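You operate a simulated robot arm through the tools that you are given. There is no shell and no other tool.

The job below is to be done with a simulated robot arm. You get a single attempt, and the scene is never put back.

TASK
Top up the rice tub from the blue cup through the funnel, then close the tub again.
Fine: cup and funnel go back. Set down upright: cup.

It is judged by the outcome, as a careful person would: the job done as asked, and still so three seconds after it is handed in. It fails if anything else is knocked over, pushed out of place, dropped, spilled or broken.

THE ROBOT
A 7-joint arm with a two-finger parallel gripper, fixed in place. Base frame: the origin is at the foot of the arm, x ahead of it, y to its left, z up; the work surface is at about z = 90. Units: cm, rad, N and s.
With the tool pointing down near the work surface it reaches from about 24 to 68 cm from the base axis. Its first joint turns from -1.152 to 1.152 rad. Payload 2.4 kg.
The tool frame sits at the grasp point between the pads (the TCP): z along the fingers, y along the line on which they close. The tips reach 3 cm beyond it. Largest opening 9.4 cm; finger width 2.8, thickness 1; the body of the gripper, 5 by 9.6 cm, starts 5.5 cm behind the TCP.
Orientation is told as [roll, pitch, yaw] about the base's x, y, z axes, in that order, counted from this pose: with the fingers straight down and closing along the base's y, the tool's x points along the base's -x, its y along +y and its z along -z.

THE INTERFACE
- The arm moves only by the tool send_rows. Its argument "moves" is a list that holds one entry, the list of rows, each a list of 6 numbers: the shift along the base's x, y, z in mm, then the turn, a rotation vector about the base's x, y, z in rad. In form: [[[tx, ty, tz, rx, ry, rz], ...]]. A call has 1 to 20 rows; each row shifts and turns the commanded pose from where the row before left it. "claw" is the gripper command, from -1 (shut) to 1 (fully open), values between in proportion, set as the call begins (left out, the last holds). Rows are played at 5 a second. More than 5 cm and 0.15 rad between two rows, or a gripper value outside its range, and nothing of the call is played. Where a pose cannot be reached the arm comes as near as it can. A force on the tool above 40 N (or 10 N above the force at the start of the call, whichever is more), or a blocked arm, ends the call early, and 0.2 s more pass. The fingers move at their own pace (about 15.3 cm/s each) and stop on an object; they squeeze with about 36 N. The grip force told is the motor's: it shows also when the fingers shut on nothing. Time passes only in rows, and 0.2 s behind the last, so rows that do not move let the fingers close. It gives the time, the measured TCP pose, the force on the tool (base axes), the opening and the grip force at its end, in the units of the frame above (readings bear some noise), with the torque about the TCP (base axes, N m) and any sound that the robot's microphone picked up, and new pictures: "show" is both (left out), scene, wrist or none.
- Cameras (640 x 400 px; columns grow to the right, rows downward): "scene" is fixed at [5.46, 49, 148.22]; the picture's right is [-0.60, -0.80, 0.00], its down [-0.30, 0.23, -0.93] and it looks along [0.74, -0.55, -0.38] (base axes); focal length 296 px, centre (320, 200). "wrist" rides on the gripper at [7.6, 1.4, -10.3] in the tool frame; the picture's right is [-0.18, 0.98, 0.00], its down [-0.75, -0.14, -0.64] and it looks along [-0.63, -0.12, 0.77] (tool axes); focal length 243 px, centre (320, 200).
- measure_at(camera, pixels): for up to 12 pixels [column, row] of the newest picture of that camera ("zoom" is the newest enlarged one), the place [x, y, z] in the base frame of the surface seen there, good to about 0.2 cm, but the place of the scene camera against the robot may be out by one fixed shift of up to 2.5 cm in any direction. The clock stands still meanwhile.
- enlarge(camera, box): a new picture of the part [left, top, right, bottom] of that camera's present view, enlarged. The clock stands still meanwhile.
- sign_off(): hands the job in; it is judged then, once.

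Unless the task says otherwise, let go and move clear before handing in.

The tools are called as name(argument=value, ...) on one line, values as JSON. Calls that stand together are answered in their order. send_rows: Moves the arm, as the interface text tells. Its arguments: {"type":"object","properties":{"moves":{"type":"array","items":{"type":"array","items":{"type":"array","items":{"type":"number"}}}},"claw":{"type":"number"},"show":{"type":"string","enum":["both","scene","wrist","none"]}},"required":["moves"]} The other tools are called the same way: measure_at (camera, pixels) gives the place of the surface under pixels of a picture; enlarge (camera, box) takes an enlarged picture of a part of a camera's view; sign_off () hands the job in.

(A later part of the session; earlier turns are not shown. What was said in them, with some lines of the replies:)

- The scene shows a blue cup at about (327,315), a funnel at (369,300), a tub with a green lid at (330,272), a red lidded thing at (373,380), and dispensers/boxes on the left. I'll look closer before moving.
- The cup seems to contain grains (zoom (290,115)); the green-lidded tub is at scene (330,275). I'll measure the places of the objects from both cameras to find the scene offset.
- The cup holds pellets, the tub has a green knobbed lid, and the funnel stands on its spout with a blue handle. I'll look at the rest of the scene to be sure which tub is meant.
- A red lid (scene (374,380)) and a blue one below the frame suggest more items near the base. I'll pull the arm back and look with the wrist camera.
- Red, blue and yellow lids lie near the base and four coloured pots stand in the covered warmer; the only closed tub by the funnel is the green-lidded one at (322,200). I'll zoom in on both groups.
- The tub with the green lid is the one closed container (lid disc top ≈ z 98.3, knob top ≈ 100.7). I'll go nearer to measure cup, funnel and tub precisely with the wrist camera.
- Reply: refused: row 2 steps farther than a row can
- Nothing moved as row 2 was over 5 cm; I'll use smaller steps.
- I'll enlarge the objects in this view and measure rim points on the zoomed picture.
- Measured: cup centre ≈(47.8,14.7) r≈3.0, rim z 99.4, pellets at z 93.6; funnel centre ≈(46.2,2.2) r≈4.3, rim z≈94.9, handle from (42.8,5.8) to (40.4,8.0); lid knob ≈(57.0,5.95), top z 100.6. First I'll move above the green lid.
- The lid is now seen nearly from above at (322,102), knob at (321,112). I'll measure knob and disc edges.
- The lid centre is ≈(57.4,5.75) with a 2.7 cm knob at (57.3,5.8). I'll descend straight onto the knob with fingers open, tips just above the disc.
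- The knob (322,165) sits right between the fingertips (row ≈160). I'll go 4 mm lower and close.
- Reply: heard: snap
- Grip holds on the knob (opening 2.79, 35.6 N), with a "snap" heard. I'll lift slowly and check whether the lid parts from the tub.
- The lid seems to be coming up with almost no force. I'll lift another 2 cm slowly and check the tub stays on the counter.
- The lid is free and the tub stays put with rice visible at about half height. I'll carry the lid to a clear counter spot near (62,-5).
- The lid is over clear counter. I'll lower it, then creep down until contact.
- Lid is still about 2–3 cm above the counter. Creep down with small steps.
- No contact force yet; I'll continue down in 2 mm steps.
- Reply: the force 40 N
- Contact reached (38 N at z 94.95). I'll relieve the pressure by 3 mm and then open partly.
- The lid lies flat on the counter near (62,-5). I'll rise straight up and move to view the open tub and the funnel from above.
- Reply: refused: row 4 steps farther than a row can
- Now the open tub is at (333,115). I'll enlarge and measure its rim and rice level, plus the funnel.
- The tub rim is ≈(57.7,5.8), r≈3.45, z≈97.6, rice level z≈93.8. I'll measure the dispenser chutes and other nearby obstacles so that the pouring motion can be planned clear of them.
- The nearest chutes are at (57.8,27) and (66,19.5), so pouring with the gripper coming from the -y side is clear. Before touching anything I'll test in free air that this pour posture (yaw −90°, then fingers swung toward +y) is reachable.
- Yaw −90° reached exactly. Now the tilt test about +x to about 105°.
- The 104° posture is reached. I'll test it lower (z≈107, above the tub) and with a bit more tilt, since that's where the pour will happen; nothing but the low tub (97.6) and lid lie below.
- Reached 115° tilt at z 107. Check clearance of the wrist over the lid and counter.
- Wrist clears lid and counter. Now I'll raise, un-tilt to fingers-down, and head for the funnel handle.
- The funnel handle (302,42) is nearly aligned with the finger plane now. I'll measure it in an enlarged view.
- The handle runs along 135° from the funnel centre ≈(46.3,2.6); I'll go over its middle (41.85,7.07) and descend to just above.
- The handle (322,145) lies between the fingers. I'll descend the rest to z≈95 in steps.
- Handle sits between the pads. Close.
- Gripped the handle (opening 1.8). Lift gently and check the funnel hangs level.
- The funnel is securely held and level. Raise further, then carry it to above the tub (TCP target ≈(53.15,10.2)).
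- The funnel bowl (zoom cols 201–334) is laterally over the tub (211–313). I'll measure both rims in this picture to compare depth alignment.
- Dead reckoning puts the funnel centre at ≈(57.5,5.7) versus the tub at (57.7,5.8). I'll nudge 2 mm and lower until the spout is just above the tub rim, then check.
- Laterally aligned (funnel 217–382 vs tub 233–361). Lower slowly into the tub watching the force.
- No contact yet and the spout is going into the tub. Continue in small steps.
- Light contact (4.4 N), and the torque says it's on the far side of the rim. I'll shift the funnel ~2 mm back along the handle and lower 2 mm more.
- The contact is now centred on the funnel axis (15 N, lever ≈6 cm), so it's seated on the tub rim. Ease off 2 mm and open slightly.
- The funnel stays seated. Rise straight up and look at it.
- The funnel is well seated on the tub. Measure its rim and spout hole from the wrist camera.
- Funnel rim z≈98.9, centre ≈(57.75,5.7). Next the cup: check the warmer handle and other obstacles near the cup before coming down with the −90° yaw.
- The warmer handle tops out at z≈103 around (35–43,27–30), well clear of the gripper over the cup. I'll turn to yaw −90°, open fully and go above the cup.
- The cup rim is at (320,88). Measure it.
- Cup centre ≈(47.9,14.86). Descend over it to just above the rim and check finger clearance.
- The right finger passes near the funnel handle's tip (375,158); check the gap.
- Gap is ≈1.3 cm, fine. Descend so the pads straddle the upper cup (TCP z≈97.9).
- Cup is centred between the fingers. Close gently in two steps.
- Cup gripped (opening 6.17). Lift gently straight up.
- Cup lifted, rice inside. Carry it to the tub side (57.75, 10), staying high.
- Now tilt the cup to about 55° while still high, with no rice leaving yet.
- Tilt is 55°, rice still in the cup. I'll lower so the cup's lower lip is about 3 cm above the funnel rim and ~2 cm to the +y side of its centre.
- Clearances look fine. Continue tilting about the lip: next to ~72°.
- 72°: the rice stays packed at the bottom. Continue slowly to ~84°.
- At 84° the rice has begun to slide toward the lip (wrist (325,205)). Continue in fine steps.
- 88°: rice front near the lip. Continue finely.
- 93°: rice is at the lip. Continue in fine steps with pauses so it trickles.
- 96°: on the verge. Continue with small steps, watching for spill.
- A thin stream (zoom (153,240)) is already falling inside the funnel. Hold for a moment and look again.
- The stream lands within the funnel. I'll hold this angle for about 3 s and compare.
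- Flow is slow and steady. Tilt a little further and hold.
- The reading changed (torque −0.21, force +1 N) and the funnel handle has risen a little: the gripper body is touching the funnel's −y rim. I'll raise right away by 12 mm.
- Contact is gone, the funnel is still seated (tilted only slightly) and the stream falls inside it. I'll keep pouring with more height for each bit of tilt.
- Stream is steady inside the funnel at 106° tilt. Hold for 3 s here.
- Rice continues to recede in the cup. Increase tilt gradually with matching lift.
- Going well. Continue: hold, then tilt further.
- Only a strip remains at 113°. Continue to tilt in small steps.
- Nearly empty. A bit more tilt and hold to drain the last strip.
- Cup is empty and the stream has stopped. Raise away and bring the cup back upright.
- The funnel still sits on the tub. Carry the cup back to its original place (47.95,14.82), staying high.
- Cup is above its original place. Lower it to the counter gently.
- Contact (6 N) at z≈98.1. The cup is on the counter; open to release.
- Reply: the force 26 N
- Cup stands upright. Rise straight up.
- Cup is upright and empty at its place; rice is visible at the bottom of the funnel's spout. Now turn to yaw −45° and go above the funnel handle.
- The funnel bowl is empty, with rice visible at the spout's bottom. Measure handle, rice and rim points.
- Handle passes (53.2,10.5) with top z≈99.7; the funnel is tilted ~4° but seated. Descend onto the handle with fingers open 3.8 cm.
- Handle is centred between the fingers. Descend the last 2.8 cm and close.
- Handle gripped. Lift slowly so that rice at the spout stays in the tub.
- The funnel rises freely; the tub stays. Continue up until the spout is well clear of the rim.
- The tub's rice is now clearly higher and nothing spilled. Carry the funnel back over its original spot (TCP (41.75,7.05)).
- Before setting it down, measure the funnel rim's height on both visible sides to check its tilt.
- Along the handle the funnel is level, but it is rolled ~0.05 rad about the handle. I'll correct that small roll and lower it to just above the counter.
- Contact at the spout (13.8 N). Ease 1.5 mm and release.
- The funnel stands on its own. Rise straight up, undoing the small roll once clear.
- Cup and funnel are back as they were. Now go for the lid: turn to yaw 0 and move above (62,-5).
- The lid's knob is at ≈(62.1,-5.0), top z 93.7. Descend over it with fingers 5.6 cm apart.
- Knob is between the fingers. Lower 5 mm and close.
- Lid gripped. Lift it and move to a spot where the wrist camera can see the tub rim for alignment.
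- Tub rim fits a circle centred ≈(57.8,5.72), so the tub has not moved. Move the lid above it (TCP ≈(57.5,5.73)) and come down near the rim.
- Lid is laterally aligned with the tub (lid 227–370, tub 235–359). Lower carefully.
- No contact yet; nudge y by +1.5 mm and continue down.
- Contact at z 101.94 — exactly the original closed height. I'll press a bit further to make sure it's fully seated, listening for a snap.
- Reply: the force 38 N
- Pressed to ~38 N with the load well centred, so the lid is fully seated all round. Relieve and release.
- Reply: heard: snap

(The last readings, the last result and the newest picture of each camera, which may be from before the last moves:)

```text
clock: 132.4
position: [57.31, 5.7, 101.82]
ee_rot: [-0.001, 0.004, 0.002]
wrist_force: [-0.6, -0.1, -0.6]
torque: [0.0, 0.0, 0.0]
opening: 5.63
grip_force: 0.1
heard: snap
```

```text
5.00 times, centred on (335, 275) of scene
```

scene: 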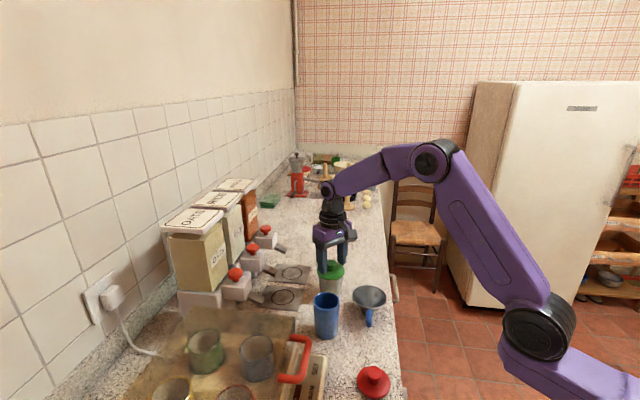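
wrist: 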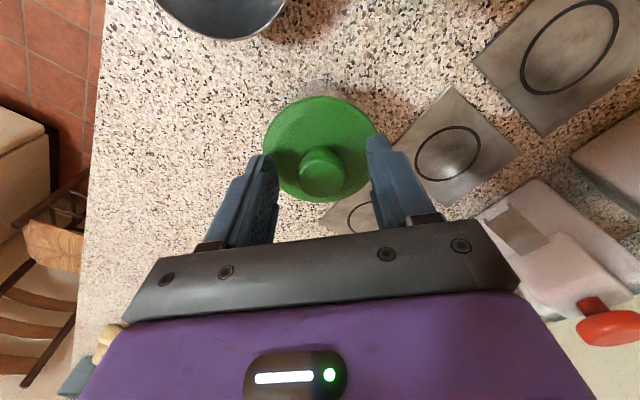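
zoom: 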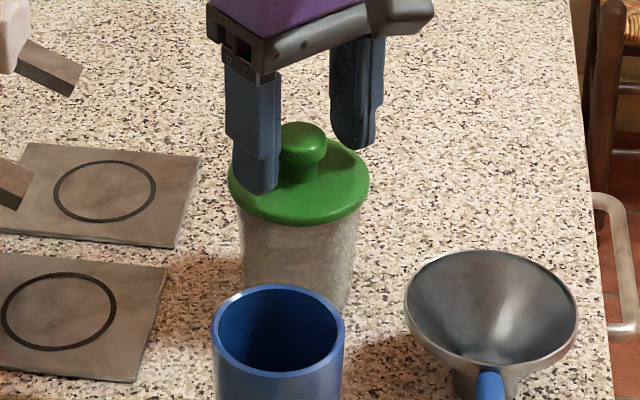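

A "snap" was heard on release – the lid has clicked shut. Rise clear and retreat.

send_rows(moves=[[[0, 0, 10, 0, 0, 0], [0, 0, 25, 0, 0, 0], [0, 0, 40, 0, 0, 0], [0, 0, 40, 0, 0, 0], [-25, 0, 40, 0, 0, 0], [-35, 0, 30, 0, 0, 0], [-40, 0, 20, 0, 0, 0], [-40, 0, 20, 0, 0, 0], [-40, 0, 20, 0, 0, 0], [0, 0, 0, 0, 0, 0]]], claw=0.2, show="both")

enlarge(camera="scene", box=[280, 240, 420, 360])

enlarge(camera="wrist", box=[240, 40, 460, 220])

```text
clock: 134.6
position: [39.32, 6.2, 126.56]
ee_rot: [0.001, 0.0, 0.001]
wrist_force: [-0.3, 0.2, 1.0]
torque: [-0.01, 0.01, -0.02]
opening: 5.65
grip_force: 0.1
```

scene: 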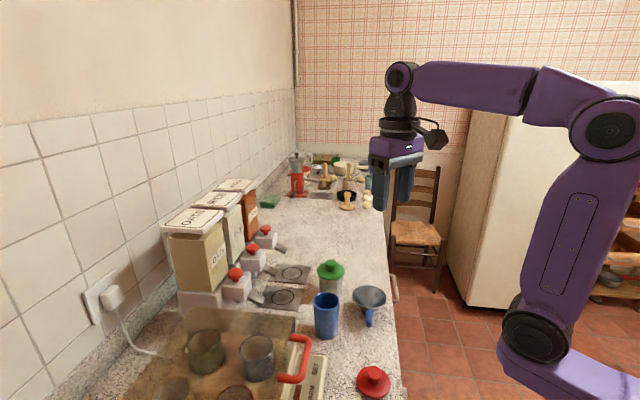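
wrist: 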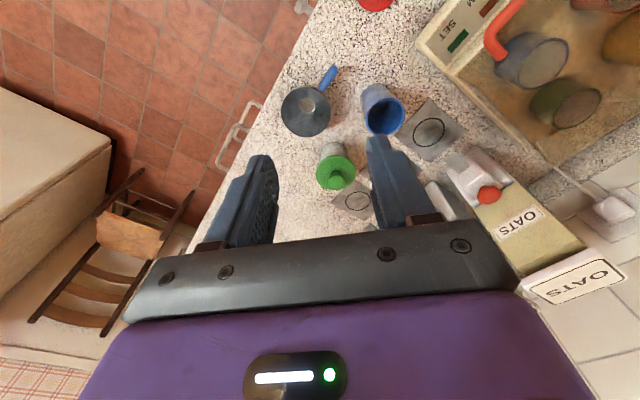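

```text
3.33 times, centred on (350, 300) of scene
```

zoom: 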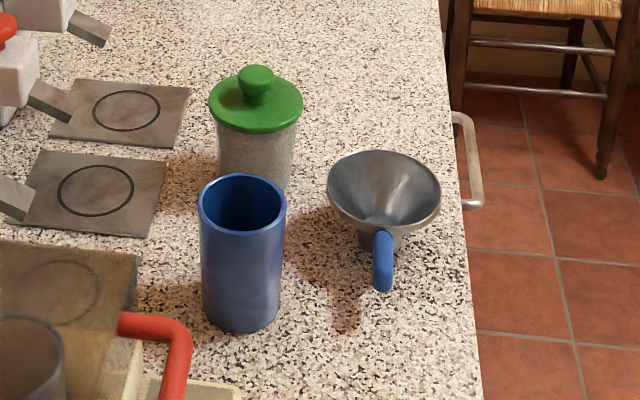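

```text
2.22 times, centred on (350, 130) of wrist
```

zoom: 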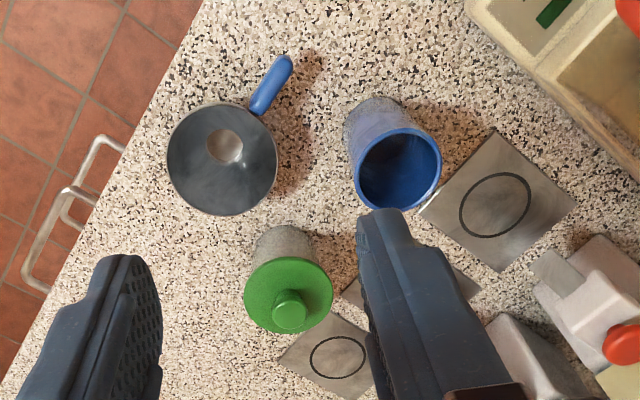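

The final views show the tub closed with its green lid (scene (330,272)), the cup upright and empty at its old place (327,315), and the funnel back at (369,300). No rice is on the counter and the arm is clear, so I'll hand in.

sign_off()

```text
The job is handed in.
```

I poured all the rice from the blue cup through the funnel into the tub, and the green lid is back on. I've handed the job in, but no verdict has come back.

- **Tub:** the rice level rose from about 93.8 to 95.6 cm, roughly 2 cm below the rim. The lid sits at its original height and snapped shut when I let go.
- **Cup:** it is empty and upright in its original place.
- **Funnel:** it is back in its original spot, standing on its spout. While I was pouring, the gripper body touched its rim and tilted it a few degrees on the tub. I raised the arm straight away, and the rice kept falling inside the funnel.

I saw no rice on the counter, and the arm was clear of everything at hand-in.
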